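You operate a simulated robot arm through the tools that you are given. There is no shell and no other tool. Be economical: measure what you need, move in short steps, check, and stop when the job is done.

The job below is to be done with a simulated two-armed robot. You get a single attempt, and the scene is never put back.

TASK
Put the orange pad on the top of the blue chest away on the fitting bench top. Open the bottom blue drawer, put the grey pipe tee from there on the top of the blue chest and shut the drawer again. Take the teal drink bottle and leave it on the top of the steel wall shelf. Put the purple pad on the middle island bench top away on the fitting bench top. Take the black block and leave it on the lower shelf of the grey shelving. Put the green-banded bag on the top of the two-tier table away on the packing bench top. The order is free. Set down upright: teal drink bottle, green-banded bag.

Only the result counts: the job must be done as asked and must still hold three seconds after the hand-in. Knocking over, shifting, dropping, spilling or breaking anything else fails it.

THE ROBOT
Two 7-joint arms with two-finger parallel grippers on one trunk, on a base that drives. Base frame: it is fixed to the floor where the robot stands at the start and does not move with it; the origin is under the middle of the robot, x ahead of it, y to its left, z up. Lengths are in mm, angles in rad, forces in N, time in s.
The left shoulder is at the start at [62, 198, 1229], the right one opposite. With the tool pointing down near the work surface each hand reaches from about 100 to 360 mm from the robot's upright axis, wherever it stands, measured 20 degrees to its own side. Places, roughly: black block (8x6x5 cm) [-2500, -6000, 800]; bottom blue drawer [500, 200, 300]; fitting bench top [600, -6200, 800]; green-banded bag (11x8x13 cm) [-6000, -5600, 800]; grey pipe tee (11x8x5 cm) [600, 0, 300]; lower shelf of the grey shelving [800, -2600, 500]; orange pad (6x5x5 cm) [700, -100, 900]; packing bench top [-3200, -8300, 800]; purple pad (6x5x5 cm) [-2300, -5900, 800]; teal drink bottle (7x7x21 cm) [600, 200, 1000]; top of the blue chest [700, -200, 900]; top of the steel wall shelf (24x116 cm) [880, -4180, 1280]. Payload 1.57 kg a hand.
The tool frame of a hand sits at the grasp point between the pads (the TCP): z along the fingers, y along the line on which they close. The tips reach 30 mm beyond it. The gripper opens to 110 mm. The fingers are 24 mm wide and 12 mm thick; the gripper's body (48 by 112 mm) begins 78 mm behind the TCP.
Orientation is told as [roll, pitch, yaw] about the base's x, y, z axes, in that order, counted from this pose: with the fingers straight down and closing along the base's y, the tool's x points along the base's -x, its y along +y and its z along -z.

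THE INTERFACE
- The arms move only by the tool nudge_tool. It takes "left_plan", "right_plan" or both (then of equal length, played together; a hand with none holds still); each is a list of rows, each a list of 3 entries, a list of its own where there are three numbers: the turn, a rotation vector about the tool's x, y, z in units of 8 degrees (1.0 is 8 degrees), then the shift along the tool's x, y, z in units of 30 mm (1.0 is 30 mm), then the opening in per cent of the stroke, from 0 (shut) to 100 (fully open). In form: [[[ax, ay, az], [x, y, z], grip], ...]. A call has 1 to 12 rows; each row shifts and turns the commanded pose from where the row before left it, along the tool's axes as they then stand. A call with a number of a shift or a turn outside -1 to 1 is refused whole. Each row takes 0.2 s and may step no farther than 50 mm and 0.15 rad from the row before; otherwise, or with a gripper value out of range, the whole call is refused. Where a pose cannot be reached the arm comes as near as it can. A force on the tool above 40 N (or 10 N above the force at the start of the call, whichever is more), or a blocked arm, ends the call early, and 0.2 s more pass. Each finger travels about 72 mm/s and halts on what it meets, pressing with about 24 N; the grip force reading is that of the motor and also rises with nothing between the fingers. The clock runs only during rows and for 0.2 s after the last one: add rows that do not move to give the fingers time. The reply holds the time, the measured pose of the TCP, the force on the tool along the base axes, the opening and the grip force, in the units named above and with some noise, with the torque about the TCP (base axes, N m) and any sound that the robot's microphone picked up.
- Cameras (640 x 400 px; columns grow to the right, rows downward): "scene" is now at [78.2, 28.1, 1802.4]; the picture's right is [0.58, -0.81, -0.00], its down [-0.74, -0.53, -0.42] and it looks along [0.34, 0.24, -0.91] (base axes); focal length 250 px, centre (320, 200). "left" rides on the left gripper at [70, -16, -141] in its tool frame; the picture's right is [0.23, 0.97, 0.00], its down [-0.86, 0.20, -0.48] and it looks along [-0.47, 0.11, 0.88] (tool axes); focal length 222 px, centre (320, 200). "right" rides on the right gripper at [70, 16, -141] in its tool frame; the picture's right is [-0.23, 0.97, 0.00], its down [-0.86, -0.20, -0.48] and it looks along [-0.47, -0.11, 0.88] (tool axes); focal length 222 px, centre (320, 200). There is no depth. A picture from a camera that has moved, and an enlarged one, comes with that camera's place and axes in the base frame and with its lens. The place of the scene camera against the robot may be out by one fixed shift of up to 18 mm in any direction.
- capture(camera): a new picture of that camera. The clock stands still meanwhile.
- lift_body(by): slides the trunk up (or, below 0, down) by that many mm; the arms and the scene camera ride with it, the base frame stays. It gives what a move gives, with no picture.
- drive_base(legs): drives the robot by 1 to 6 legs, each [ahead, left, turn to the left] in mm, mm and rad, along the robot's own axes; the way and the turn of a leg run together, so that a leg with both is an arc; at most 1500 mm and 3.142 rad a leg. The arms and the cameras ride along, it lands a little off, and it stops where it bumps. It gives what a move gives.
- pan_tilt(pan, tilt): turns the head with the scene camera to pan (to the left, within 1.501 rad either way) and tilt (down, from -0.506 to 1.204), counted from straight ahead of the robot. It gives what a move gives.
- enlarge(camera, box): a new picture of the part [left, top, right, bottom] of that camera's present view, enlarged. The clock stands still meanwhile.
- hand_in(): hands the job in; it is judged then, once.

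Go step by step. Nothing tells you exact positions but the pictures and the camera data: compare them with the known pose of the tool, close in by small moves and look again before you grip or let go. The budget is 207 turns and 194 pictures, counting those below and the enlarged ones. Unless the task says otherwise, let go and move clear before handing in.

The tools are called after "Request:" by a JSON object that holds its "method" and its "body". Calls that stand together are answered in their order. nudge_tool: Moves the arms, as the interface text tells. Its arguments: {"type":"object","properties":{"left_plan":{"type":"array"},"right_plan":{"type":"array"}},"required":[]} The other tools are called the same way: lift_body (by) slides the trunk up or down; drive_base (legs) drives the base; pan_tilt (pan, tilt) turns the head that bears the scene camera; capture (camera) takes a picture; enlarge (camera, box) takes an enlarged picture of a part of a camera's view; hand_in () hands the job in.

At the start:

```text
time: 0.0
left_position: [381.7, 294.5, 1194.3]
left_orientation: [0.0, 0.0, -0.002]
left_force: [0.1, 1.0, 0.5]
left_torque: [0.01, 0.0, 0.0]
left_gripper_width: 110.0
left_finger_force: 0.1
right_position: [311.3, -24.6, 1198.1]
right_orientation: [-0.002, 0.001, 0.001]
right_force: [0.5, -0.2, -0.4]
right_torque: [0.0, -0.05, -0.02]
right_gripper_width: 110.0
right_finger_force: 0.1
trunk travel left (down, up): [-825.0, 165.0]
robot x, y, heading: [2.7, 2.7, 0.007]
head pan, tilt: [0.625, 1.138]
```

scene: 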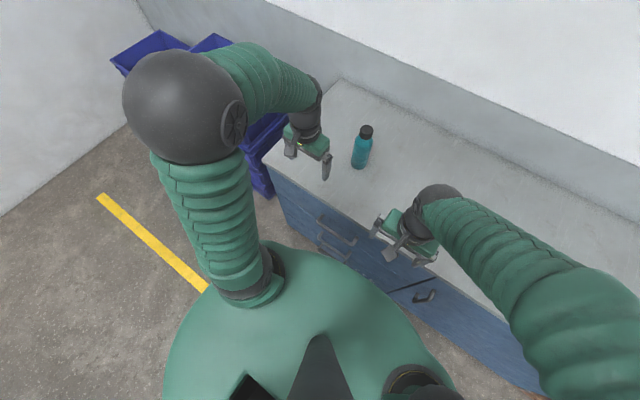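
right: 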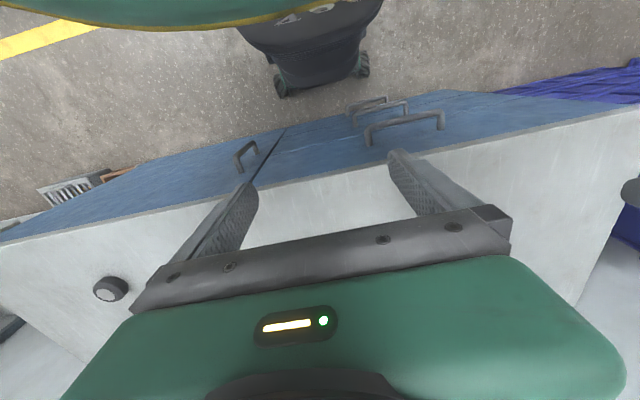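
left: 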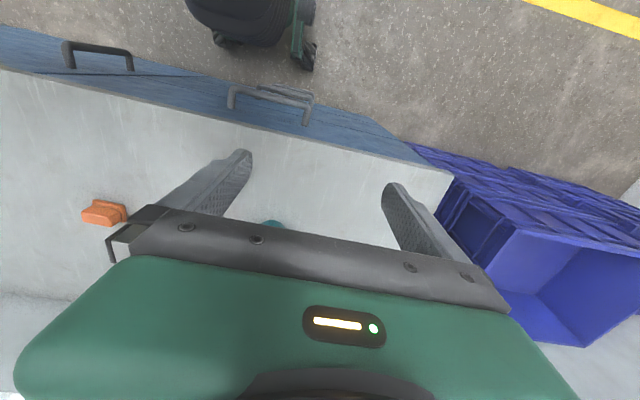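

The view shows the chest top with the bottle (near) and an orange pad, with the drawers below. I'll look around first with the head.

Request:
{"method": "pan_tilt", "body": {"pan": 0, "tilt": 0.9}}

Request:
{"method": "capture", "body": {"camera": "scene"}}

```text
time: 1.0
left_position: [379.7, 293.5, 1194.6]
left_orientation: [0.0, 0.001, 0.001]
left_force: [-0.6, -0.2, -0.1]
left_torque: [0.03, 0.01, 0.01]
left_gripper_width: 109.8
left_finger_force: 0.1
right_position: [311.0, -24.4, 1196.9]
right_orientation: [0.0, 0.0, 0.0]
right_force: [0.9, 0.3, 0.4]
right_torque: [0.0, 0.01, -0.03]
right_gripper_width: 109.9
right_finger_force: 0.1
trunk travel left (down, up): [-825.0, 165.0]
robot x, y, heading: [-0.0, 0.3, 0.0]
head pan, tilt: [0.0, 0.901]
```

```text
190 pictures are left
camera scene: at [104.5, -7.3, 1818.5], right [0.0, -1.0, 0.0], down [-0.78, 0.0, -0.62], along [0.62, 0.0, -0.78], focal length 250 px, centre (320, 200)
```

scene: 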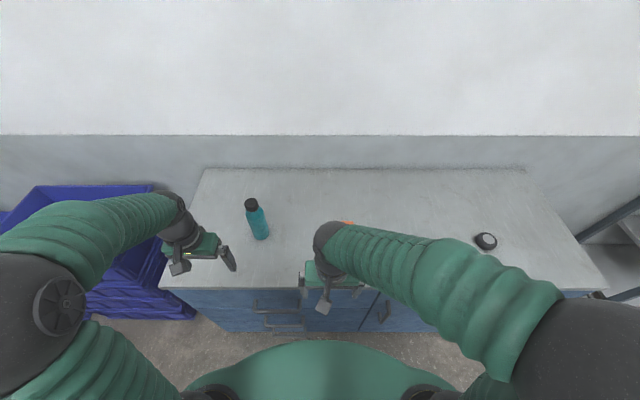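

The chest front edge is at about x=415 and the bottle at about (630, 236). I'll back off and lower the trunk to see the drawer fronts.

Request:
{"method": "drive_base", "body": {"legs": [[-450, 0, 0]]}}

Request:
{"method": "lift_body", "body": {"by": -600}}

Request:
{"method": "pan_tilt", "body": {"pan": 0, "tilt": 0.5}}

Request:
{"method": "capture", "body": {"camera": "scene"}}

```text
time: 3.8
left_position: [-72.4, 293.7, 1192.9]
left_orientation: [0.002, 0.002, 0.0]
left_force: [1.0, -0.2, -0.6]
left_torque: [0.0, 0.0, -0.02]
left_gripper_width: 110.1
left_finger_force: 0.1
right_position: [-142.2, -22.8, 1197.5]
right_orientation: [-0.001, 0.002, 0.001]
right_force: [0.1, -0.2, -0.4]
right_torque: [-0.03, 0.01, -0.02]
right_gripper_width: 109.9
right_finger_force: 0.1
trunk travel left (down, up): [-825.0, 165.0]
robot x, y, heading: [-453.7, 1.3, 0.004]
head pan, tilt: [0.0, 0.901]
```

```text
refused: -600 is not a number from -400 to 400
```

```text
time: 4.6
left_position: [-76.3, 294.5, 1195.6]
left_orientation: [0.0, 0.001, 0.0]
left_force: [0.6, -0.5, -0.7]
left_torque: [0.04, -0.03, -0.04]
left_gripper_width: 110.0
left_finger_force: 0.0
right_position: [-145.2, -23.4, 1197.4]
right_orientation: [-0.002, -0.001, 0.0]
right_force: [0.2, -0.4, 0.9]
right_torque: [-0.03, 0.0, -0.04]
right_gripper_width: 110.1
right_finger_force: 0.0
trunk travel left (down, up): [-825.0, 165.0]
robot x, y, heading: [-450.0, 1.2, 0.004]
head pan, tilt: [0.0, 0.499]
```

```text
189 pictures are left
camera scene: at [-335.1, -7.3, 1852.4], right [0.0, -1.0, 0.0], down [-0.48, 0.0, -0.88], along [0.88, 0.0, -0.48], focal length 250 px, centre (320, 200)
```

scene: 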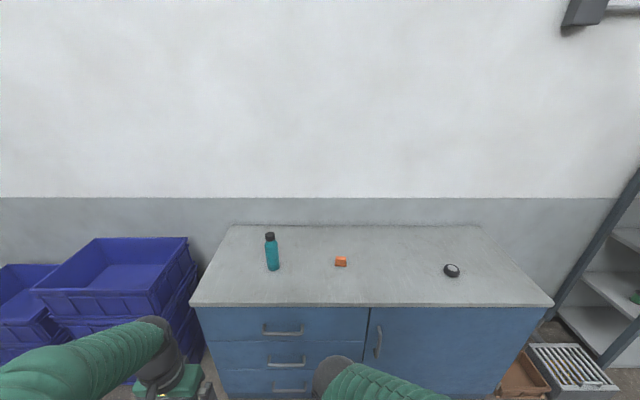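

Three drawers are visible, the bottom handle at roughly (380, 158, 280). Before planning I'll test the arm's reach here in free air, with the tool pitched forward.

Request:
{"method": "nudge_tool", "body": {"left_plan": [[[0, -1, 0], [0, 0, 0], 100], [[0, -1, 0], [0, 0, 0], 100], [[0, -1, 0], [0, 0, 0], 100], [[0, -1, 0], [0, 0, 0], 100], [[0, -1, 0], [0, 0, 0], 100], [[0, -1, 0], [0, 0, 0], 100], [[0, 0, 0], [-0.89, 0, 1], 100], [[0, 0, 0], [-0.89, 0, 1], 100], [[0, 0, 0], [-0.89, 0, 1], 100], [[0, 0, 0], [-0.89, 0, 1], 100], [[0, 0, 0], [-0.89, 0, 1], 100], [[0, 0, 0], [-0.89, 0, 1], 100]], "right_plan": [[[0, 0, 0], [-1, 0, 0.6], 100], [[0, 0, 0], [-1, 0, 0.6], 100], [[0, 0, 0], [-1, 0, 0.6], 100], [[0, 0, 0], [-1, 0, 0.6], 100], [[0, 0, 0], [-1, 0, 0.6], 100], [[0, 0, 0], [-1, 0, 0.6], 100], [[0, 0, 0], [-1, 0, 0], 100], [[0, 0, 0], [-1, 0, 0], 100], [[0, 0, 0], [-1, 0, 0], 100], [[0, 0, 0], [-1, 0, 0], 100], [[0, 0, 0], [-1, 0, 0], 100], [[0, 0, 0], [-1, 0, 0], 100]]}}

Request:
{"method": "capture", "body": {"camera": "scene"}}

```text
time: 7.2
left_position: [225.3, 318.0, 1192.0]
left_orientation: [-0.025, -0.769, 0.008]
left_force: [-0.6, -0.7, -0.5]
left_torque: [0.03, 0.0, 0.02]
left_gripper_width: 109.8
left_finger_force: 0.0
left hand out of reach, approached as far as the arm can: row 4, 5, 6
right_position: [212.5, -24.8, 1085.9]
right_orientation: [-0.003, 0.007, 0.0]
right_force: [0.1, 0.5, 0.0]
right_torque: [0.01, 0.04, -0.03]
right_gripper_width: 109.9
right_finger_force: 0.0
right hand out of reach, approached as far as the arm can: row 12
trunk travel left (down, up): [-825.0, 165.0]
robot x, y, heading: [-453.0, -0.2, 0.003]
head pan, tilt: [0.0, 0.499]
```

```text
188 pictures are left
camera scene: at [-324.7, -6.3, 1851.8], right [0.0, -1.0, 0.0], down [-0.48, 0.0, -0.87], along [0.87, 0.0, -0.48], focal length 250 px, centre (320, 200)
```

scene: 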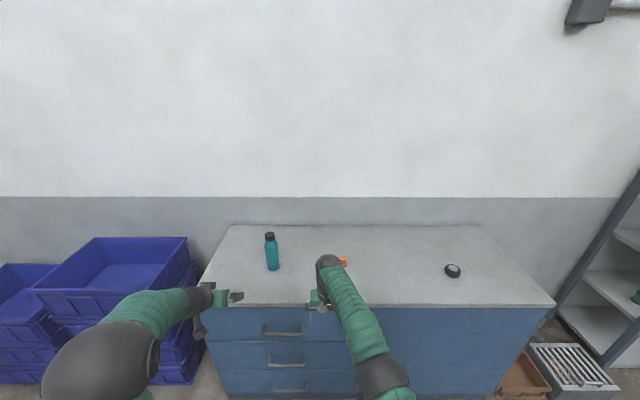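

Reach is about 660 mm from the axis with the tool down, so the work is feasible. I'll twist the left hand so the fingers close vertically for the drawer handle, then lower the trunk.

Request:
{"method": "nudge_tool", "body": {"left_plan": [[[0, -1, 0], [0, 0, -1], 100], [[0, -1, 0], [0, 0, -1], 100], [[0, 0, 1], [0, 0, -1], 100], [[0, 0, 1], [0, 0, 0], 100], [[0, 0, 1], [0, 0, 0], 100], [[0, 0, 1], [0, 0, 0], 100], [[0, 0, 1], [0, 0, 0], 100], [[0, 0, 1], [0, 0, 0], 100], [[0, 0, 1], [0, 0, 0], 100], [[0, 0, 1], [0, 0, 0], 100], [[0, 0, 1], [0, 0, 0], 100], [[0, 0, 1], [0, 0, 0], 100]], "right_plan": [[[0, 0, 0], [1, 0, 0], 100], [[0, 0, 0], [1, 0, 0], 100], [[0, 0, 0], [1, 0, 0], 100], [[0, 0, 0], [1, 0, 0], 100], [[0, 0, 0], [1, 0, 0], 100], [[0, 0, 0], [1, 0, 0], 100], [[0, 0, 0], [1, -1, 0], 100], [[0, 0, 0], [1, -1, 0], 100], [[0, 0, 0], [0, -1, 0], 100], [[0, 0, 0], [0, -1, 0], 100], [[0, 0, 0], [0, -1, 0], 100], [[0, 0, 0], [0, -1, 0], 100]]}}

Request:
{"method": "lift_body", "body": {"by": -400}}

Request:
{"method": "lift_body", "body": {"by": -400}}

Request:
{"method": "capture", "body": {"camera": "scene"}}

Request:
{"method": "capture", "body": {"camera": "left"}}

```text
time: 9.8
left_position: [128.7, 392.4, 1316.4]
left_orientation: [1.189, -0.357, -1.362]
left_force: [0.7, 0.3, 0.5]
left_torque: [0.0, -0.04, 0.0]
left_gripper_width: 110.1
left_finger_force: 0.0
right_position: [-36.6, -195.9, 1089.9]
right_orientation: [-0.001, -0.004, -0.001]
right_force: [0.2, 0.5, 0.3]
right_torque: [-0.02, 0.05, 0.01]
right_gripper_width: 109.8
right_finger_force: 0.0
trunk travel left (down, up): [-825.0, 165.0]
robot x, y, heading: [-456.4, -3.1, 0.0]
head pan, tilt: [0.0, 0.499]
stopped in row 12 (left hand): the arm was blocked; the commanded pose is now the measured one
```

```text
time: 13.7
left_position: [130.0, 391.9, 916.6]
left_orientation: [1.187, -0.356, -1.365]
left_force: [-0.3, -0.8, 0.0]
left_torque: [0.0, -0.03, -0.04]
left_gripper_width: 110.3
left_finger_force: 0.1
right_position: [-35.0, -196.3, 688.8]
right_orientation: [-0.002, -0.002, 0.001]
right_force: [-0.1, 0.6, 0.3]
right_torque: [0.01, 0.04, 0.0]
right_gripper_width: 110.0
right_finger_force: 0.1
trunk travel left (down, up): [-425.0, 565.0]
robot x, y, heading: [-454.4, 2.1, -0.002]
head pan, tilt: [0.0, 0.499]
```

```text
time: 17.5
left_position: [129.4, 392.9, 517.1]
left_orientation: [1.188, -0.355, -1.363]
left_force: [-0.3, 0.6, 1.1]
left_torque: [-0.01, 0.01, 0.0]
left_gripper_width: 110.1
left_finger_force: 0.0
right_position: [-36.0, -195.4, 288.9]
right_orientation: [0.0, -0.002, 0.0]
right_force: [0.4, -0.3, -0.7]
right_torque: [-0.01, -0.01, 0.0]
right_gripper_width: 110.0
right_finger_force: 0.0
trunk travel left (down, up): [-25.0, 965.0]
robot x, y, heading: [-452.8, -2.4, -0.002]
head pan, tilt: [0.0, 0.499]
```

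```text
187 pictures are left
camera scene: at [-334.5, -8.4, 1051.4], right [0.0, -1.0, 0.0], down [-0.48, 0.0, -0.88], along [0.88, 0.0, -0.48], focal length 250 px, centre (320, 200)
```

scene: 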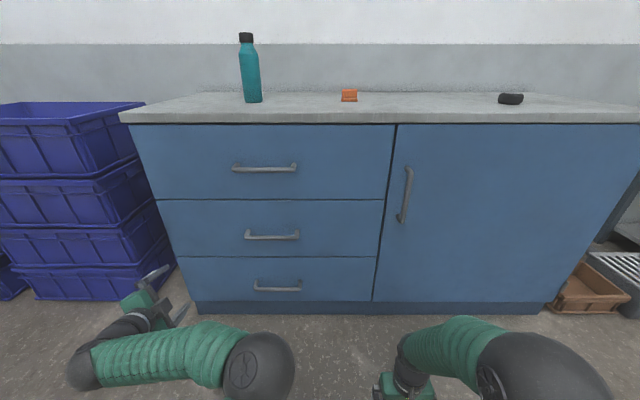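

```text
186 pictures are left
camera left: at [-21.0, 441.3, 526.9], right [0.25, 0.59, 0.77], down [-0.22, -0.74, 0.64], along [0.94, -0.33, -0.05], focal length 222 px, centre (320, 200)
```

left: 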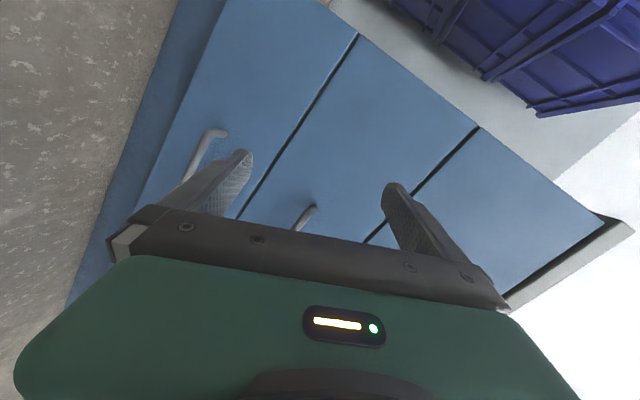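

The left wrist stopped about 25° short of vertical closing. I'll move it in front of the bottom drawer, nearer the shoulder, and finish the twist there.

Request:
{"method": "nudge_tool", "body": {"left_plan": [[[0, 0, 0], [-0.46, -0.9, 0.09], 100], [[0, 0, 0], [-0.46, -0.9, 0.09], 100], [[0, 0, 0], [-0.46, -0.9, 0.09], 100], [[0, 0, 0], [-0.46, -0.9, 0.09], 100], [[0, 0, 0], [-0.46, -0.9, 0.09], 100], [[0, 0, 0], [-0.46, -0.9, 0.09], 100], [[0, 0, 0], [-0.46, -0.9, 0.09], 100], [[0, 0, 0], [-0.46, -0.9, 0.09], 100], [[0, 0, 0], [-0.46, -0.9, 0.09], 100], [[0, 0, 0], [-0.46, -0.9, 0.09], 100], [[0, 0, 1], [0, 0, 0], 100], [[0, 0, 1], [0, 0, 0], 100]]}}

```text
time: 18.2
left_position: [91.9, 422.4, 501.9]
left_orientation: [1.267, -0.463, -1.208]
left_force: [0.1, 0.0, -0.5]
left_torque: [-0.01, -0.02, 0.04]
left_gripper_width: 109.8
left_finger_force: 0.1
right_position: [-36.4, -195.9, 290.6]
right_orientation: [0.001, -0.004, 0.0]
right_force: [0.1, -0.2, 0.4]
right_torque: [0.03, 0.02, 0.0]
right_gripper_width: 109.9
right_finger_force: 0.1
trunk travel left (down, up): [-25.0, 965.0]
robot x, y, heading: [-449.7, -0.1, -0.002]
head pan, tilt: [0.0, 0.499]
stopped in row 3 (left hand): the arm was blocked; the commanded pose is now the measured one
```

The wrist is at a limit in this direction. I'll unwind and twist the other way.

Request:
{"method": "nudge_tool", "body": {"left_plan": [[[0, 0, -1], [0, 0, 0], 100], [[0, 0, -1], [0, 0, 0], 100], [[0, 0, -1], [0, 0, 0], 100], [[0, 0, -1], [0, 0, 0], 100], [[0, 0, -1], [0, 0, 0], 100], [[0, 0, -1], [0, 0, 0], 100], [[0, 0, -1], [0, 0, 0], 100], [[0, 0, -1], [0, 0, 0], 100], [[0, 0, -1], [0, 0, 0], 100], [[0, 0, -1], [0, 0, 0], 100], [[0, 0, 0], [0, 0, 0], 100]]}}

```text
time: 20.6
left_position: [93.0, 418.9, 498.0]
left_orientation: [-0.788, -1.165, 1.05]
left_force: [-0.6, 0.2, -0.9]
left_torque: [-0.02, 0.02, 0.0]
left_gripper_width: 110.0
left_finger_force: 0.0
right_position: [-34.8, -196.1, 291.0]
right_orientation: [0.001, -0.004, -0.001]
right_force: [-0.5, 0.3, -0.6]
right_torque: [0.02, -0.02, -0.02]
right_gripper_width: 110.1
right_finger_force: 0.0
trunk travel left (down, up): [-25.0, 965.0]
robot x, y, heading: [-451.7, -1.7, 0.002]
head pan, tilt: [0.0, 0.499]
```

Unwound; continuing the twist so the closing line becomes vertical.

Request:
{"method": "nudge_tool", "body": {"left_plan": [[[0, 0, -1], [0, 0, 0], 100], [[0, 0, -1], [0, 0, 0], 100], [[0, 0, -1], [0, 0, 0], 100], [[0, 0, -1], [0, 0, 0], 100], [[0, 0, -1], [0, 0, 0], 100], [[0, 0, -1], [0, 0, 0], 100], [[0, 0, -1], [0, 0, 0], 100], [[0, 0, -1], [0, 0, 0], 100], [[0, 0, -1], [0, 0, 0], 100], [[0, 0, 0], [0, 0, 0], 100]]}}

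Request:
{"method": "capture", "body": {"camera": "scene"}}

```text
time: 22.9
left_position: [93.7, 417.8, 498.9]
left_orientation: [-1.29, -0.019, 1.783]
left_force: [0.3, -0.4, 0.5]
left_torque: [0.01, -0.01, -0.01]
left_gripper_width: 109.8
left_finger_force: 0.1
right_position: [-36.8, -196.2, 291.6]
right_orientation: [-0.001, -0.003, 0.001]
right_force: [-0.3, -0.2, -0.7]
right_torque: [0.03, -0.01, -0.03]
right_gripper_width: 110.1
right_finger_force: 0.2
trunk travel left (down, up): [-25.0, 965.0]
robot x, y, heading: [-454.4, 0.2, -0.001]
head pan, tilt: [0.0, 0.499]
```

```text
185 pictures are left
camera scene: at [-334.8, -8.0, 1052.3], right [0.0, -1.0, 0.0], down [-0.48, 0.0, -0.88], along [0.88, 0.0, -0.48], focal length 250 px, centre (320, 200)
```

scene: 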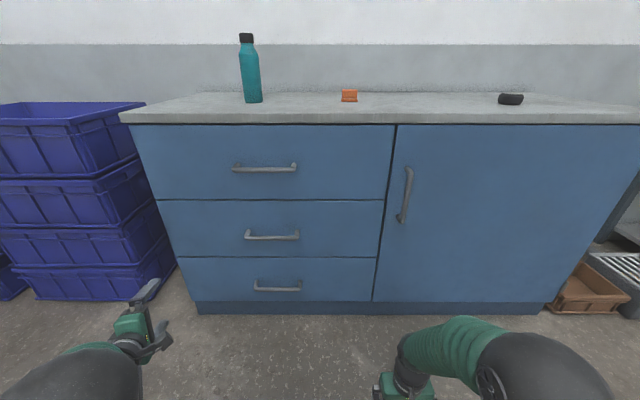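

The closing line is now vertical. I'll square the hand with the drawer front, bring it before the bottom handle, then drive closer.

Request:
{"method": "nudge_tool", "body": {"left_plan": [[[0.015, 0.72, 0.21], [0, 0, 0], 100], [[0.015, 0.72, 0.21], [0, 0, 0], 100], [[0, 0, 0], [0.95, 0.76, 0.22], 100], [[0, 0, 0], [0.95, 0.76, 0.22], 100], [[0, 0, 0], [0.95, 0.76, 0.22], 100], [[0, 0, 0], [0.95, 0.76, 0.22], 100], [[0, 0, 0], [0.95, 0.76, 0.22], 100], [[0, 0, 0], [0.95, 0.76, 0.22], 100], [[0, 0, 0], [0.95, 0.76, 0.22], 100], [[0, 0, 0], [0.95, 0.76, 0.22], 100], [[0, 0, 0], [0.95, 0.76, 0.22], 100]]}}

Request:
{"method": "drive_base", "body": {"legs": [[140, 0, 0]]}}

Request:
{"method": "capture", "body": {"camera": "left"}}

Request:
{"method": "capture", "body": {"camera": "scene"}}

```text
time: 25.2
left_position: [96.1, 278.6, 376.0]
left_orientation: [-1.289, -0.021, 1.572]
left_force: [1.2, -0.2, 0.8]
left_torque: [-0.01, -0.01, 0.04]
left_gripper_width: 110.0
left_finger_force: 0.1
left hand out of reach, approached as far as the arm can: row 8, 9, 10, 11
right_position: [-36.0, -195.3, 291.4]
right_orientation: [0.0, -0.002, 0.001]
right_force: [-0.6, -0.7, -1.4]
right_torque: [-0.01, 0.01, 0.02]
right_gripper_width: 110.2
right_finger_force: 0.2
trunk travel left (down, up): [-25.0, 965.0]
robot x, y, heading: [-457.8, 0.1, -0.0]
head pan, tilt: [0.0, 0.499]
```

```text
time: 26.6
left_position: [236.2, 278.3, 374.9]
left_orientation: [-1.29, -0.021, 1.574]
left_force: [0.7, 0.7, -0.5]
left_torque: [-0.01, 0.03, -0.01]
left_gripper_width: 110.2
left_finger_force: 0.1
right_position: [104.8, -195.2, 290.2]
right_orientation: [0.001, -0.005, 0.0]
right_force: [-1.0, -0.1, 0.7]
right_torque: [0.03, 0.03, 0.0]
right_gripper_width: 109.9
right_finger_force: 0.0
trunk travel left (down, up): [-25.0, 965.0]
robot x, y, heading: [-315.0, 3.5, -0.002]
head pan, tilt: [0.0, 0.499]
```

```text
184 pictures are left
camera left: at [105.3, 207.7, 428.5], right [-0.27, -0.21, -0.94], down [-0.52, 0.86, -0.04], along [0.81, 0.47, -0.34], focal length 222 px, centre (320, 200)
```

left: 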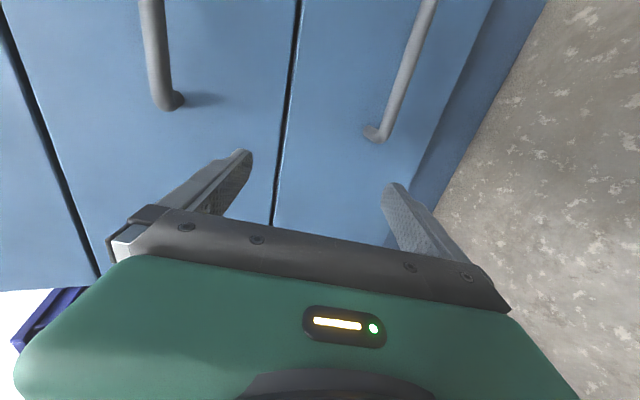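

```text
183 pictures are left
camera scene: at [-193.7, -8.3, 1052.3], right [0.0, -1.0, 0.0], down [-0.48, 0.0, -0.88], along [0.88, 0.0, -0.48], focal length 250 px, centre (320, 200)
```

scene: 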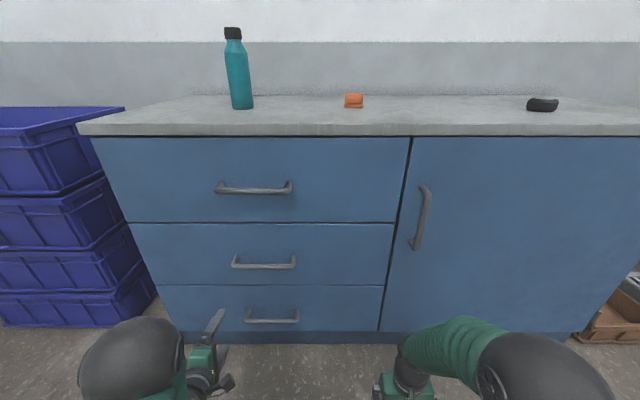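

The bottom handle's bar sits at about x=385, z≈248, y from 70 to 255. I'll move to just before it.

Request:
{"method": "nudge_tool", "body": {"left_plan": [[[0, 0, 0], [0.59, 0.61, 0.62], 100], [[0, 0, 0], [0.59, 0.61, 0.62], 100], [[0, 0, 0], [0.59, 0.61, 0.62], 100], [[0, 0, 0], [0.59, 0.61, 0.62], 100], [[0, 0, 0], [0.59, 0.61, 0.62], 100], [[0, 0, 0], [0, 0, 0], 100]]}}

Request:
{"method": "capture", "body": {"camera": "left"}}

```text
time: 28.0
left_position: [256.7, 275.7, 366.9]
left_orientation: [-1.286, -0.019, 1.565]
left_force: [-0.4, -0.3, 0.5]
left_torque: [0.01, 0.0, 0.0]
left_gripper_width: 110.1
left_finger_force: 0.0
left hand out of reach, approached as far as the arm can: row 1, 2, 3, 4, 5
right_position: [104.7, -195.3, 291.5]
right_orientation: [0.0, -0.005, 0.0]
right_force: [-0.7, -0.5, 0.6]
right_torque: [0.0, 0.03, -0.01]
right_gripper_width: 110.2
right_finger_force: 0.1
trunk travel left (down, up): [-25.0, 965.0]
robot x, y, heading: [-311.9, -1.5, -0.001]
head pan, tilt: [0.0, 0.499]
```

```text
182 pictures are left
camera left: at [125.0, 205.0, 421.0], right [-0.28, -0.21, -0.94], down [-0.51, 0.86, -0.04], along [0.81, 0.47, -0.34], focal length 222 px, centre (320, 200)
```

left: 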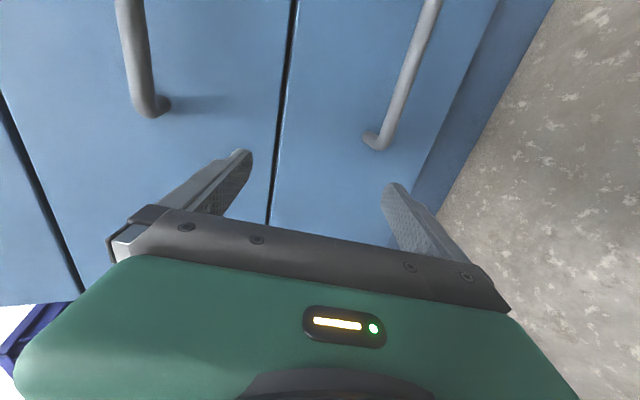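

This pose is at its reach limit, so I'll tilt the tool to about 45° down, which suits low work better, and approach diagonally.

Request:
{"method": "nudge_tool", "body": {"left_plan": [[[-0.93, 0, 0], [0, 0, 0], 100], [[-0.93, 0, 0], [0, 0, 0], 100], [[-0.93, 0, 0], [0, 0, 0], 100], [[-0.93, 0, 0], [0, 0, 0], 100], [[0, 0, 0], [0.67, -0.05, 0.8], 100], [[0, 0, 0], [0.67, -0.05, 0.8], 100], [[0, 0, 0], [0.67, -0.05, 0.8], 100], [[0, 0, 0], [0.67, -0.05, 0.8], 60]]}}

Request:
{"method": "capture", "body": {"camera": "left"}}

```text
time: 29.8
left_position: [330.3, 193.7, 299.9]
left_orientation: [-0.771, -0.019, 1.575]
left_force: [-0.8, 0.2, 0.3]
left_torque: [0.0, 0.0, -0.01]
left_gripper_width: 66.2
left_finger_force: 0.1
right_position: [104.3, -196.7, 289.5]
right_orientation: [0.001, -0.006, 0.0]
right_force: [-0.1, 0.2, -0.2]
right_torque: [-0.02, 0.03, 0.0]
right_gripper_width: 109.9
right_finger_force: 0.1
trunk travel left (down, up): [-25.0, 965.0]
robot x, y, heading: [-311.8, -0.1, 0.002]
head pan, tilt: [0.0, 0.499]
```

```text
181 pictures are left
camera left: at [242.1, 121.9, 410.9], right [-0.7, -0.21, -0.68], down [-0.48, 0.85, 0.22], along [0.53, 0.48, -0.7], focal length 222 px, centre (320, 200)
```

left: 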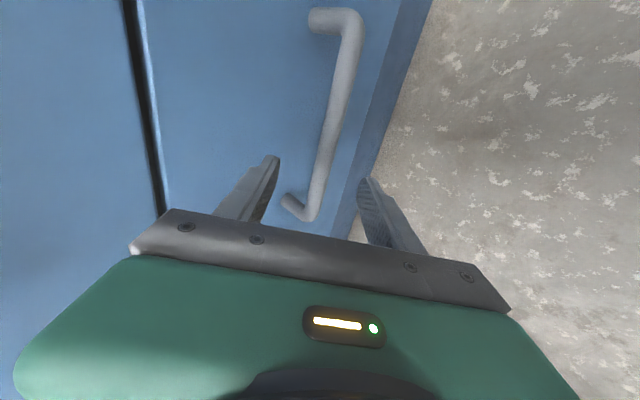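

The bar lies between the fingers. I'll narrow the opening and advance 30 mm.

Request:
{"method": "nudge_tool", "body": {"left_plan": [[[0, 0, 0], [0, 0, 0.5], 42], [[0, 0, 0], [0, 0, 0.5], 42], [[0, 0, 0], [0, 0, 0], 42]]}}

Request:
{"method": "capture", "body": {"camera": "left"}}

```text
time: 30.6
left_position: [350.8, 195.1, 279.0]
left_orientation: [-0.771, -0.019, 1.571]
left_force: [-0.2, 0.1, 0.3]
left_torque: [-0.01, -0.01, 0.0]
left_gripper_width: 46.2
left_finger_force: 0.0
right_position: [105.0, -196.0, 290.2]
right_orientation: [0.0, -0.006, 0.0]
right_force: [0.0, -0.1, -0.4]
right_torque: [0.02, -0.01, -0.02]
right_gripper_width: 110.0
right_finger_force: 0.1
trunk travel left (down, up): [-25.0, 965.0]
robot x, y, heading: [-316.6, 2.9, -0.001]
head pan, tilt: [0.0, 0.499]
```

```text
180 pictures are left
camera left: at [262.8, 122.9, 390.3], right [-0.7, -0.21, -0.68], down [-0.48, 0.85, 0.22], along [0.53, 0.48, -0.7], focal length 222 px, centre (320, 200)
```

left: 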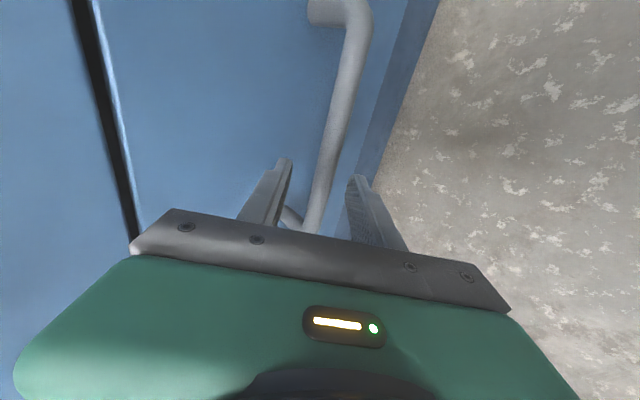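

Well centred. Advance 18 mm more and close.

Request:
{"method": "nudge_tool", "body": {"left_plan": [[[0, 0, 0], [0, 0, 0.4], 38], [[0, 0, 0], [0, 0, 0.2], 36], [[0, 0, 0], [0, 0, 0], 0], [[0, 0, 0], [0, 0, 0], 0], [[0, 0, 0], [0, 0, 0], 0]]}}

Request:
{"method": "capture", "body": {"camera": "left"}}

```text
time: 31.8
left_position: [359.5, 197.1, 263.6]
left_orientation: [-0.765, -0.02, 1.571]
left_force: [-24.1, -3.0, -8.9]
left_torque: [-0.5, 0.54, 0.74]
left_gripper_width: 17.8
left_finger_force: 32.2
right_position: [102.9, -197.1, 290.7]
right_orientation: [0.001, -0.004, 0.001]
right_force: [-0.2, -0.3, 0.0]
right_torque: [0.04, 0.04, -0.02]
right_gripper_width: 110.1
right_finger_force: 0.0
trunk travel left (down, up): [-25.0, 965.0]
robot x, y, heading: [-312.8, 1.6, 0.003]
head pan, tilt: [0.0, 0.499]
```

```text
179 pictures are left
camera left: at [272.9, 124.2, 375.9], right [-0.7, -0.22, -0.68], down [-0.48, 0.85, 0.22], along [0.53, 0.48, -0.7], focal length 222 px, centre (320, 200)
```

left: 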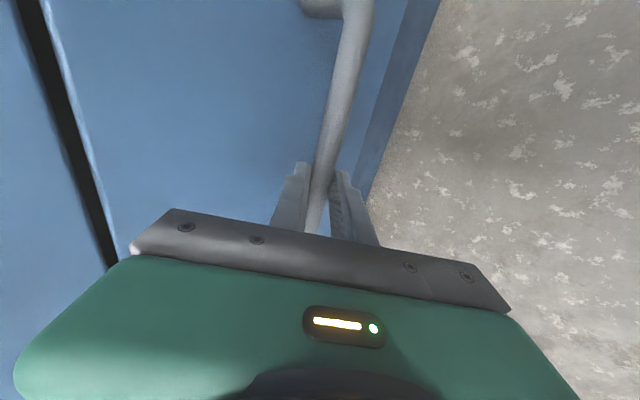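

Handle gripped. Now pull the drawer straight out (−x).

Request:
{"method": "nudge_tool", "body": {"left_plan": [[[0, 0, 0], [0, 0.36, -0.35], 0], [[0, 0, 0], [0, 0.72, -0.69], 0], [[0, 0, 0], [0, 0.72, -0.69], 0], [[0, 0, 0], [0, 0.72, -0.69], 0], [[0, 0, 0], [0, 0.72, -0.69], 0], [[0, 0, 0], [0, 0.72, -0.69], 0], [[0, 0, 0], [0, 0.72, -0.69], 0], [[0, 0, 0], [0, 0.72, -0.69], 0]]}}

Request:
{"method": "capture", "body": {"camera": "scene"}}

```text
time: 32.5
left_position: [313.3, 199.9, 265.5]
left_orientation: [-0.776, -0.005, 1.578]
left_force: [-0.4, -20.1, -15.5]
left_torque: [-0.06, 0.33, 0.3]
left_gripper_width: 17.5
left_finger_force: 32.4
right_position: [103.9, -198.6, 290.7]
right_orientation: [0.002, -0.005, -0.003]
right_force: [0.6, -0.7, 0.5]
right_torque: [0.01, 0.02, 0.01]
right_gripper_width: 110.1
right_finger_force: 0.1
trunk travel left (down, up): [-25.0, 965.0]
robot x, y, heading: [-312.8, 0.2, 0.001]
head pan, tilt: [0.0, 0.499]
stopped in row 3 (left hand): the force on the tool passed its limit at 56 N (the readings are from after the stop); the commanded pose is now the measured one
```

```text
178 pictures are left
camera scene: at [-190.6, -11.5, 1051.9], right [0.0, -1.0, 0.0], down [-0.48, 0.0, -0.88], along [0.88, 0.0, -0.48], focal length 250 px, centre (320, 200)
```

scene: 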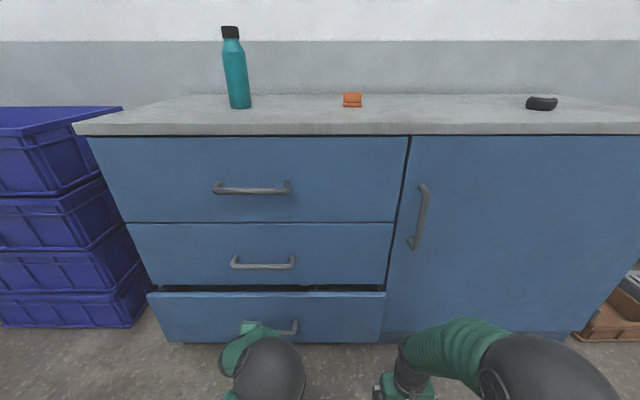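

It's opening. Continue with slower steps.

Request:
{"method": "nudge_tool", "body": {"left_plan": [[[0, 0, 0], [0, 0.24, -0.23], 0], [[0, 0, 0], [0, 0.36, -0.35], 0], [[0, 0, 0], [0, 0.36, -0.35], 0], [[0, 0, 0], [0, 0.36, -0.35], 0], [[0, 0, 0], [0, 0.36, -0.35], 0], [[0, 0, 0], [0, 0.36, -0.35], 0], [[0, 0, 0], [0, 0.36, -0.35], 0], [[0, 0, 0], [0, 0.36, -0.35], 0], [[0, 0, 0], [0, 0.36, -0.35], 0], [[0, 0, 0], [0, 0.36, -0.35], 0], [[0, 0, 0], [0, 0.36, -0.35], 0], [[0, 0, 0], [0, 0.36, -0.35], 0]]}}

```text
time: 33.8
left_position: [234.8, 280.2, 272.1]
left_orientation: [-0.788, 0.004, 1.743]
left_force: [-0.6, -0.3, -0.6]
left_torque: [0.0, -0.01, -0.02]
left_gripper_width: 0.2
left_finger_force: 21.2
right_position: [103.4, -197.2, 292.6]
right_orientation: [0.001, -0.008, -0.002]
right_force: [-1.1, -0.7, -0.3]
right_torque: [0.0, -0.03, -0.02]
right_gripper_width: 110.0
right_finger_force: 0.0
trunk travel left (down, up): [-25.0, 965.0]
robot x, y, heading: [-312.0, -3.0, 0.001]
head pan, tilt: [0.0, 0.499]
stopped in row 6 (left hand): the arm was blocked; the commanded pose is now the measured one
```

The arm ran into a limit and slipped off the handle sideways. Let me see how far the drawer is out.

Request:
{"method": "capture", "body": {"camera": "scene"}}

Request:
{"method": "capture", "body": {"camera": "left"}}

```text
177 pictures are left
camera scene: at [-193.2, -9.3, 1052.0], right [0.0, -1.0, 0.0], down [-0.48, 0.0, -0.88], along [0.88, 0.0, -0.48], focal length 250 px, centre (320, 200)
```

scene: 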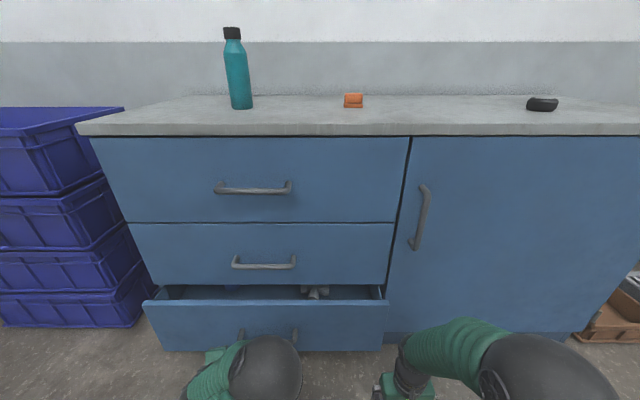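

```text
176 pictures are left
camera left: at [158.4, 195.4, 381.8], right [-0.64, -0.34, -0.69], down [-0.62, 0.76, 0.19], along [0.46, 0.55, -0.7], focal length 222 px, centre (320, 200)
```

left: 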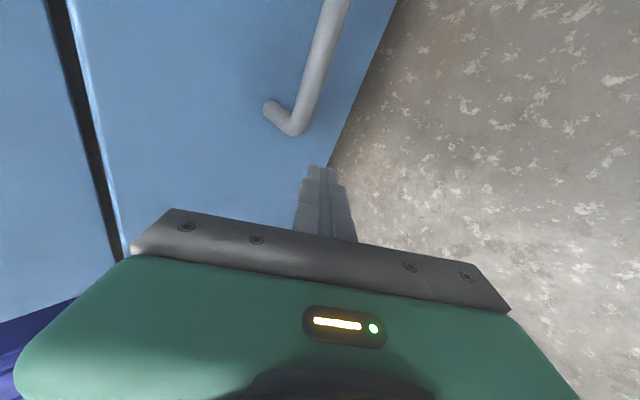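

The drawer is open about 75 mm and the tee is visible. I'll back the base up a little, regrip the handle, then pull by driving backwards.

Request:
{"method": "drive_base", "body": {"legs": [[-80, 0, 0]]}}

Request:
{"method": "nudge_tool", "body": {"left_plan": [[[0, 0.44, 0.44], [0, 0, 0], 20], [[0, 0.44, 0.44], [0, 0, 0], 42], [[0, 0, 0], [0.73, -0.6, 0.39], 42], [[0, 0, 0], [0.73, -0.6, 0.39], 42], [[0, 0, 0], [0.73, -0.6, 0.39], 42], [[0, 0, 0], [0.73, -0.6, 0.39], 42], [[0, 0, 0], [0.73, -0.6, 0.39], 42], [[0, 0, 0], [0, 0, 0], 42]]}}

Request:
{"method": "capture", "body": {"camera": "left"}}

```text
time: 34.8
left_position: [154.3, 280.1, 269.0]
left_orientation: [-0.785, -0.002, 1.744]
left_force: [-0.7, 0.2, 0.6]
left_torque: [0.03, -0.05, -0.02]
left_gripper_width: 0.0
left_finger_force: 21.2
right_position: [23.4, -196.3, 292.1]
right_orientation: [0.0, -0.009, 0.0]
right_force: [0.1, 0.0, -0.6]
right_torque: [-0.01, -0.01, 0.02]
right_gripper_width: 109.9
right_finger_force: 0.0
trunk travel left (down, up): [-25.0, 965.0]
robot x, y, heading: [-391.6, -1.8, -0.002]
head pan, tilt: [0.0, 0.499]
```

```text
time: 36.6
left_position: [260.6, 189.9, 293.8]
left_orientation: [-0.789, -0.001, 1.601]
left_force: [-1.0, -0.7, 0.0]
left_torque: [0.05, 0.01, 0.01]
left_gripper_width: 46.2
left_finger_force: 0.0
right_position: [23.5, -195.6, 293.7]
right_orientation: [0.001, -0.01, -0.002]
right_force: [0.7, 0.1, 0.7]
right_torque: [-0.01, 0.0, 0.01]
right_gripper_width: 109.8
right_finger_force: 0.1
trunk travel left (down, up): [-25.0, 965.0]
robot x, y, heading: [-392.8, 0.2, -0.001]
head pan, tilt: [0.0, 0.499]
```

```text
175 pictures are left
camera left: at [172.8, 117.9, 404.2], right [-0.68, -0.25, -0.69], down [-0.51, 0.84, 0.2], along [0.53, 0.48, -0.7], focal length 222 px, centre (320, 200)
```

left: 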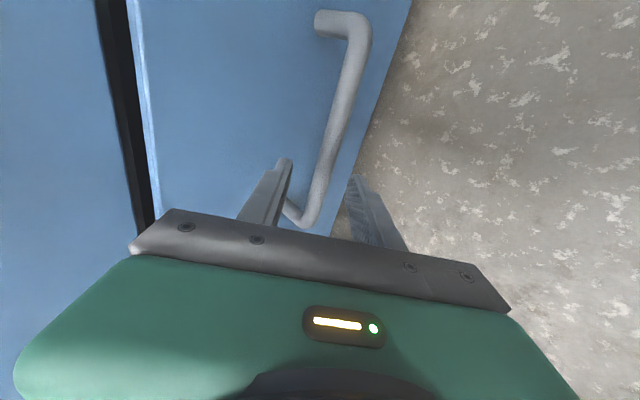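

Aligned again. Advance and close.

Request:
{"method": "nudge_tool", "body": {"left_plan": [[[0, 0, 0], [0, 0, 0.45], 38], [[0, 0, 0], [0, 0, 0.35], 36], [[0, 0, 0], [0, 0, 0], 0], [[0, 0, 0], [0, 0, 0], 0], [[0, 0, 0], [0, 0, 0], 0]]}}

Request:
{"method": "drive_base", "body": {"legs": [[-270, 0, 0]]}}

Request:
{"method": "capture", "body": {"camera": "scene"}}

```text
time: 37.8
left_position: [279.2, 182.0, 283.3]
left_orientation: [-0.799, 0.005, 1.59]
left_force: [-0.8, -2.0, 5.9]
left_torque: [-0.16, -0.07, -0.05]
left_gripper_width: 0.0
left_finger_force: 21.1
right_position: [23.3, -195.0, 294.0]
right_orientation: [0.0, -0.011, -0.002]
right_force: [1.0, -0.4, -0.1]
right_torque: [0.01, 0.0, 0.02]
right_gripper_width: 109.9
right_finger_force: 0.0
trunk travel left (down, up): [-25.0, 965.0]
robot x, y, heading: [-390.4, 1.8, -0.002]
head pan, tilt: [0.0, 0.499]
```

```text
time: 39.8
left_position: [1.7, 185.4, 277.0]
left_orientation: [-0.787, 0.0, 1.594]
left_force: [0.2, 0.5, -0.2]
left_torque: [-0.02, -0.01, -0.03]
left_gripper_width: 0.0
left_finger_force: 21.4
right_position: [-251.4, -194.8, 292.3]
right_orientation: [0.0, -0.011, -0.001]
right_force: [-0.2, -0.3, -0.3]
right_torque: [-0.02, 0.01, -0.01]
right_gripper_width: 109.9
right_finger_force: 0.2
trunk travel left (down, up): [-25.0, 965.0]
robot x, y, heading: [-667.8, -2.5, -0.001]
head pan, tilt: [0.0, 0.499]
```

```text
174 pictures are left
camera scene: at [-547.8, -8.2, 1052.0], right [0.0, -1.0, 0.0], down [-0.48, 0.0, -0.88], along [0.88, 0.0, -0.48], focal length 250 px, centre (320, 200)
```

scene: 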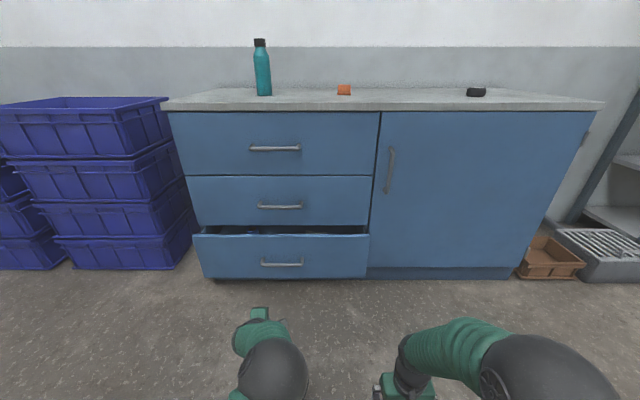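

I closed just short of the bar. Drive back in and retry with about 20 mm more reach, checking before pulling.

Request:
{"method": "drive_base", "body": {"legs": [[275, 0, 0]]}}

Request:
{"method": "nudge_tool", "body": {"left_plan": [[[0, 0, 0], [0, 0, -0.6], 20], [[0, 0, 0], [0, 0, -0.6], 42], [[0, 0, 0], [0, 0, 0], 42]]}}

Request:
{"method": "capture", "body": {"camera": "left"}}

```text
time: 41.7
left_position: [275.8, 190.0, 277.0]
left_orientation: [-0.79, 0.0, 1.603]
left_force: [-0.2, 0.3, -0.3]
left_torque: [0.0, -0.04, -0.02]
left_gripper_width: 0.3
left_finger_force: 21.6
right_position: [23.1, -196.0, 294.3]
right_orientation: [0.0, -0.011, -0.001]
right_force: [1.0, 0.6, -0.1]
right_torque: [0.0, 0.0, -0.02]
right_gripper_width: 109.9
right_finger_force: 0.1
trunk travel left (down, up): [-25.0, 965.0]
robot x, y, heading: [-393.2, 5.1, -0.001]
head pan, tilt: [0.0, 0.499]
```

```text
time: 42.7
left_position: [246.5, 236.3, 301.1]
left_orientation: [-0.788, -0.016, 1.677]
left_force: [-0.8, -1.1, 0.2]
left_torque: [0.03, 0.0, 0.01]
left_gripper_width: 46.2
left_finger_force: 0.0
right_position: [23.7, -195.5, 296.9]
right_orientation: [-0.001, -0.015, -0.001]
right_force: [0.0, 0.2, 0.1]
right_torque: [0.01, -0.01, -0.01]
right_gripper_width: 110.1
right_finger_force: 0.0
trunk travel left (down, up): [-25.0, 965.0]
robot x, y, heading: [-390.8, -0.5, 0.004]
head pan, tilt: [0.0, 0.499]
stopped in row 3 (left hand): the arm was blocked; the commanded pose is now the measured one
```

```text
173 pictures are left
camera left: at [165.4, 156.3, 411.5], right [-0.66, -0.29, -0.69], down [-0.57, 0.8, 0.21], along [0.49, 0.53, -0.69], focal length 222 px, centre (320, 200)
```

left: 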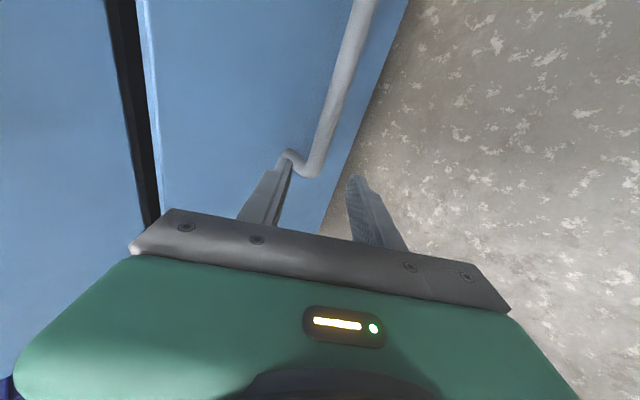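

The arm is limited close in, so I'll step the base back and to the right so the hand works further out, then realign.

Request:
{"method": "drive_base", "body": {"legs": [[-55, -45, 0]]}}

Request:
{"method": "nudge_tool", "body": {"left_plan": [[[0, 0.54, 0.54], [0, 0, 0], 42], [[0, 0, 0], [0.07, -0.62, 0.7], 42], [[0, 0, 0], [0.07, -0.62, 0.7], 42], [[0, 0, 0], [0.07, -0.62, 0.7], 42], [[0, 0, 0], [0, 0, 0], 42]]}}

Request:
{"method": "capture", "body": {"camera": "left"}}

```text
time: 43.7
left_position: [194.0, 186.1, 302.3]
left_orientation: [-0.789, -0.009, 1.673]
left_force: [0.0, 0.7, -0.6]
left_torque: [0.03, -0.01, 0.01]
left_gripper_width: 46.2
left_finger_force: 0.1
right_position: [-31.9, -242.8, 296.5]
right_orientation: [0.001, -0.013, -0.001]
right_force: [0.1, -0.5, 0.0]
right_torque: [0.05, 0.04, -0.01]
right_gripper_width: 109.9
right_finger_force: 0.2
trunk travel left (down, up): [-25.0, 965.0]
robot x, y, heading: [-449.4, -42.8, -0.004]
head pan, tilt: [0.0, 0.499]
```

```text
time: 44.9
left_position: [276.6, 179.9, 299.4]
left_orientation: [-0.789, -0.008, 1.564]
left_force: [0.1, 0.9, 0.2]
left_torque: [0.02, 0.01, 0.01]
left_gripper_width: 46.2
left_finger_force: 0.0
right_position: [-32.7, -242.2, 295.3]
right_orientation: [0.0, -0.016, -0.002]
right_force: [-0.7, -0.9, 0.2]
right_torque: [-0.02, -0.01, 0.01]
right_gripper_width: 110.0
right_finger_force: 0.2
trunk travel left (down, up): [-25.0, 965.0]
robot x, y, heading: [-449.1, -44.5, -0.001]
head pan, tilt: [0.0, 0.499]
```

```text
172 pictures are left
camera left: at [186.4, 109.9, 408.2], right [-0.69, -0.22, -0.69], down [-0.48, 0.86, 0.2], along [0.55, 0.47, -0.69], focal length 222 px, centre (320, 200)
```

left: 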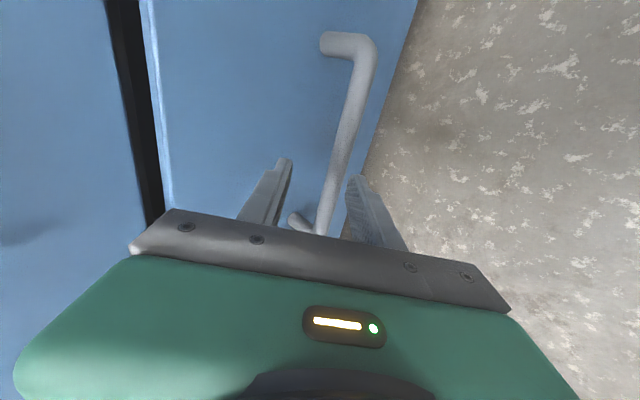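

Handle centred. Advance 45 mm and close; then verify grip.

Request:
{"method": "nudge_tool", "body": {"left_plan": [[[0, 0, 0], [0, 0.1, 0.5], 40], [[0, 0, 0], [0, 0, 0.5], 38], [[0, 0, 0], [0, 0, 0.5], 36], [[0, 0, 0], [0, 0, 0], 0], [[0, 0, 0], [0, 0, 0], 0], [[0, 0, 0], [0, 0, 0], 0]]}}

Request:
{"method": "capture", "body": {"camera": "left"}}

```text
time: 46.3
left_position: [305.9, 180.8, 260.9]
left_orientation: [-0.782, -0.007, 1.568]
left_force: [-1.7, -1.1, -17.6]
left_torque: [-0.26, 0.27, 0.93]
left_gripper_width: 17.6
left_finger_force: 32.0
right_position: [-32.5, -240.6, 295.1]
right_orientation: [-0.002, -0.013, 0.0]
right_force: [-0.3, -0.8, -0.1]
right_torque: [0.03, -0.01, -0.02]
right_gripper_width: 110.4
right_finger_force: 0.0
trunk travel left (down, up): [-25.0, 965.0]
robot x, y, heading: [-444.3, -42.6, -0.0]
head pan, tilt: [0.0, 0.499]
```

```text
171 pictures are left
camera left: at [216.9, 110.7, 371.4], right [-0.69, -0.22, -0.69], down [-0.48, 0.86, 0.2], along [0.55, 0.47, -0.7], focal length 222 px, centre (320, 200)
```

left: 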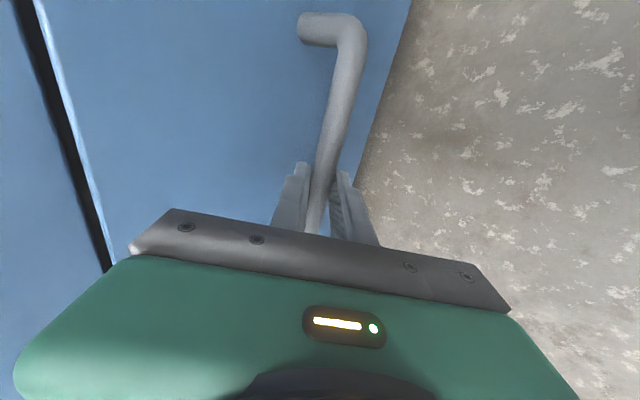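

Gripped (17.6 mm). Pull by driving backwards in two short legs.

Request:
{"method": "drive_base", "body": {"legs": [[-130, 0, 0]]}}

Request:
{"method": "drive_base", "body": {"legs": [[-120, 0, 0]]}}

Request:
{"method": "capture", "body": {"camera": "scene"}}

```text
time: 47.6
left_position: [176.9, 181.0, 261.0]
left_orientation: [-0.786, -0.009, 1.564]
left_force: [0.2, 7.0, -25.8]
left_torque: [-0.45, 0.34, 0.69]
left_gripper_width: 18.0
left_finger_force: 32.7
right_position: [-162.2, -240.7, 295.3]
right_orientation: [-0.002, -0.013, -0.003]
right_force: [0.2, -0.5, 0.8]
right_torque: [-0.03, 0.01, -0.01]
right_gripper_width: 110.1
right_finger_force: 0.1
trunk travel left (down, up): [-25.0, 965.0]
robot x, y, heading: [-578.4, -40.0, -0.006]
head pan, tilt: [0.0, 0.499]
```

```text
time: 48.8
left_position: [54.7, 181.5, 261.3]
left_orientation: [-0.784, -0.007, 1.567]
left_force: [-0.7, -5.9, -33.2]
left_torque: [-0.68, 0.42, 0.45]
left_gripper_width: 17.9
left_finger_force: 33.4
right_position: [-283.0, -241.2, 295.6]
right_orientation: [-0.004, -0.016, -0.005]
right_force: [-0.3, -0.1, -0.4]
right_torque: [-0.01, 0.02, -0.04]
right_gripper_width: 109.9
right_finger_force: 0.0
trunk travel left (down, up): [-25.0, 965.0]
robot x, y, heading: [-700.0, -43.2, -0.004]
head pan, tilt: [0.0, 0.499]
```

```text
170 pictures are left
camera scene: at [-571.7, -51.8, 1051.2], right [0.0, -1.0, 0.0], down [-0.49, 0.0, -0.87], along [0.87, 0.0, -0.49], focal length 250 px, centre (320, 200)
```

scene: 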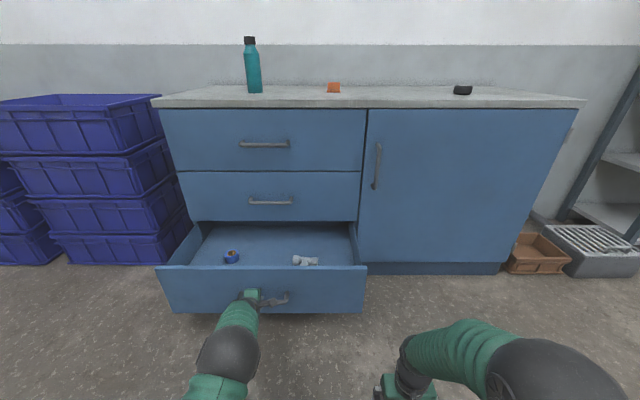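

The drawer is out ~320 mm; the tee lies near (265, 10). Release the handle, retreat, and untwist the left hand.

Request:
{"method": "nudge_tool", "body": {"left_plan": [[[0, 0, 0], [0, 0, 0], 40], [[0, 0, 0], [0, 0, 0], 40], [[0, 0, 0], [0, 0, 0], 40], [[0, 0, 0], [0, 0, -0.7], 40], [[0, 0, 0], [0, 0, -1], 40], [[0, 0, 1], [0, 0, -1], 40], [[0, 0, 1], [0, 0, -1], 40], [[0, 0, 1], [0, 0, -1], 40], [[0, 0, 1], [0, 0, 0], 40], [[0, 0, 1], [0, 0, 0], 40], [[0, 0, 1], [0, 0, 0], 40], [[0, 0, 1], [0, 0, 0], 40]]}}

Request:
{"method": "nudge_tool", "body": {"left_plan": [[[0, 0, 1], [0, 0, 0], 40], [[0, 0, 1], [0, 0, 0], 40], [[0, 0, 1], [0, 0, 0], 40], [[0, 0, 1], [0, 0, 0], 40], [[0, 0, 0], [0, 0, 0], 40]]}}

Request:
{"method": "capture", "body": {"camera": "scene"}}

```text
time: 51.4
left_position: [-47.1, 180.1, 368.5]
left_orientation: [-0.508, -0.639, 0.755]
left_force: [0.2, -0.4, 0.4]
left_torque: [0.0, 0.02, -0.02]
left_gripper_width: 43.9
left_finger_force: 0.1
right_position: [-284.9, -241.9, 298.6]
right_orientation: [0.001, -0.025, -0.004]
right_force: [0.6, 0.9, 0.4]
right_torque: [0.03, -0.05, 0.02]
right_gripper_width: 110.1
right_finger_force: 0.1
trunk travel left (down, up): [-25.0, 965.0]
robot x, y, heading: [-699.4, -43.5, 0.001]
head pan, tilt: [0.0, 0.499]
```

```text
time: 52.6
left_position: [-45.1, 199.5, 377.8]
left_orientation: [-0.045, -0.808, 0.088]
left_force: [0.1, 0.1, -0.2]
left_torque: [-0.01, 0.0, -0.01]
left_gripper_width: 44.0
left_finger_force: 0.0
right_position: [-284.8, -240.9, 299.8]
right_orientation: [0.0, -0.022, -0.002]
right_force: [-0.3, 0.5, 0.3]
right_torque: [-0.01, 0.03, 0.0]
right_gripper_width: 110.0
right_finger_force: 0.1
trunk travel left (down, up): [-25.0, 965.0]
robot x, y, heading: [-700.2, -45.1, -0.004]
head pan, tilt: [0.0, 0.499]
```

```text
169 pictures are left
camera scene: at [-577.8, -53.6, 1054.0], right [0.0, -1.0, 0.0], down [-0.48, 0.0, -0.88], along [0.88, 0.0, -0.48], focal length 250 px, centre (320, 200)
```

scene: 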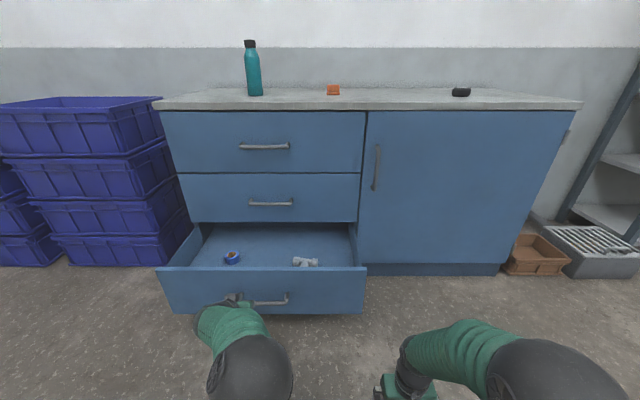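

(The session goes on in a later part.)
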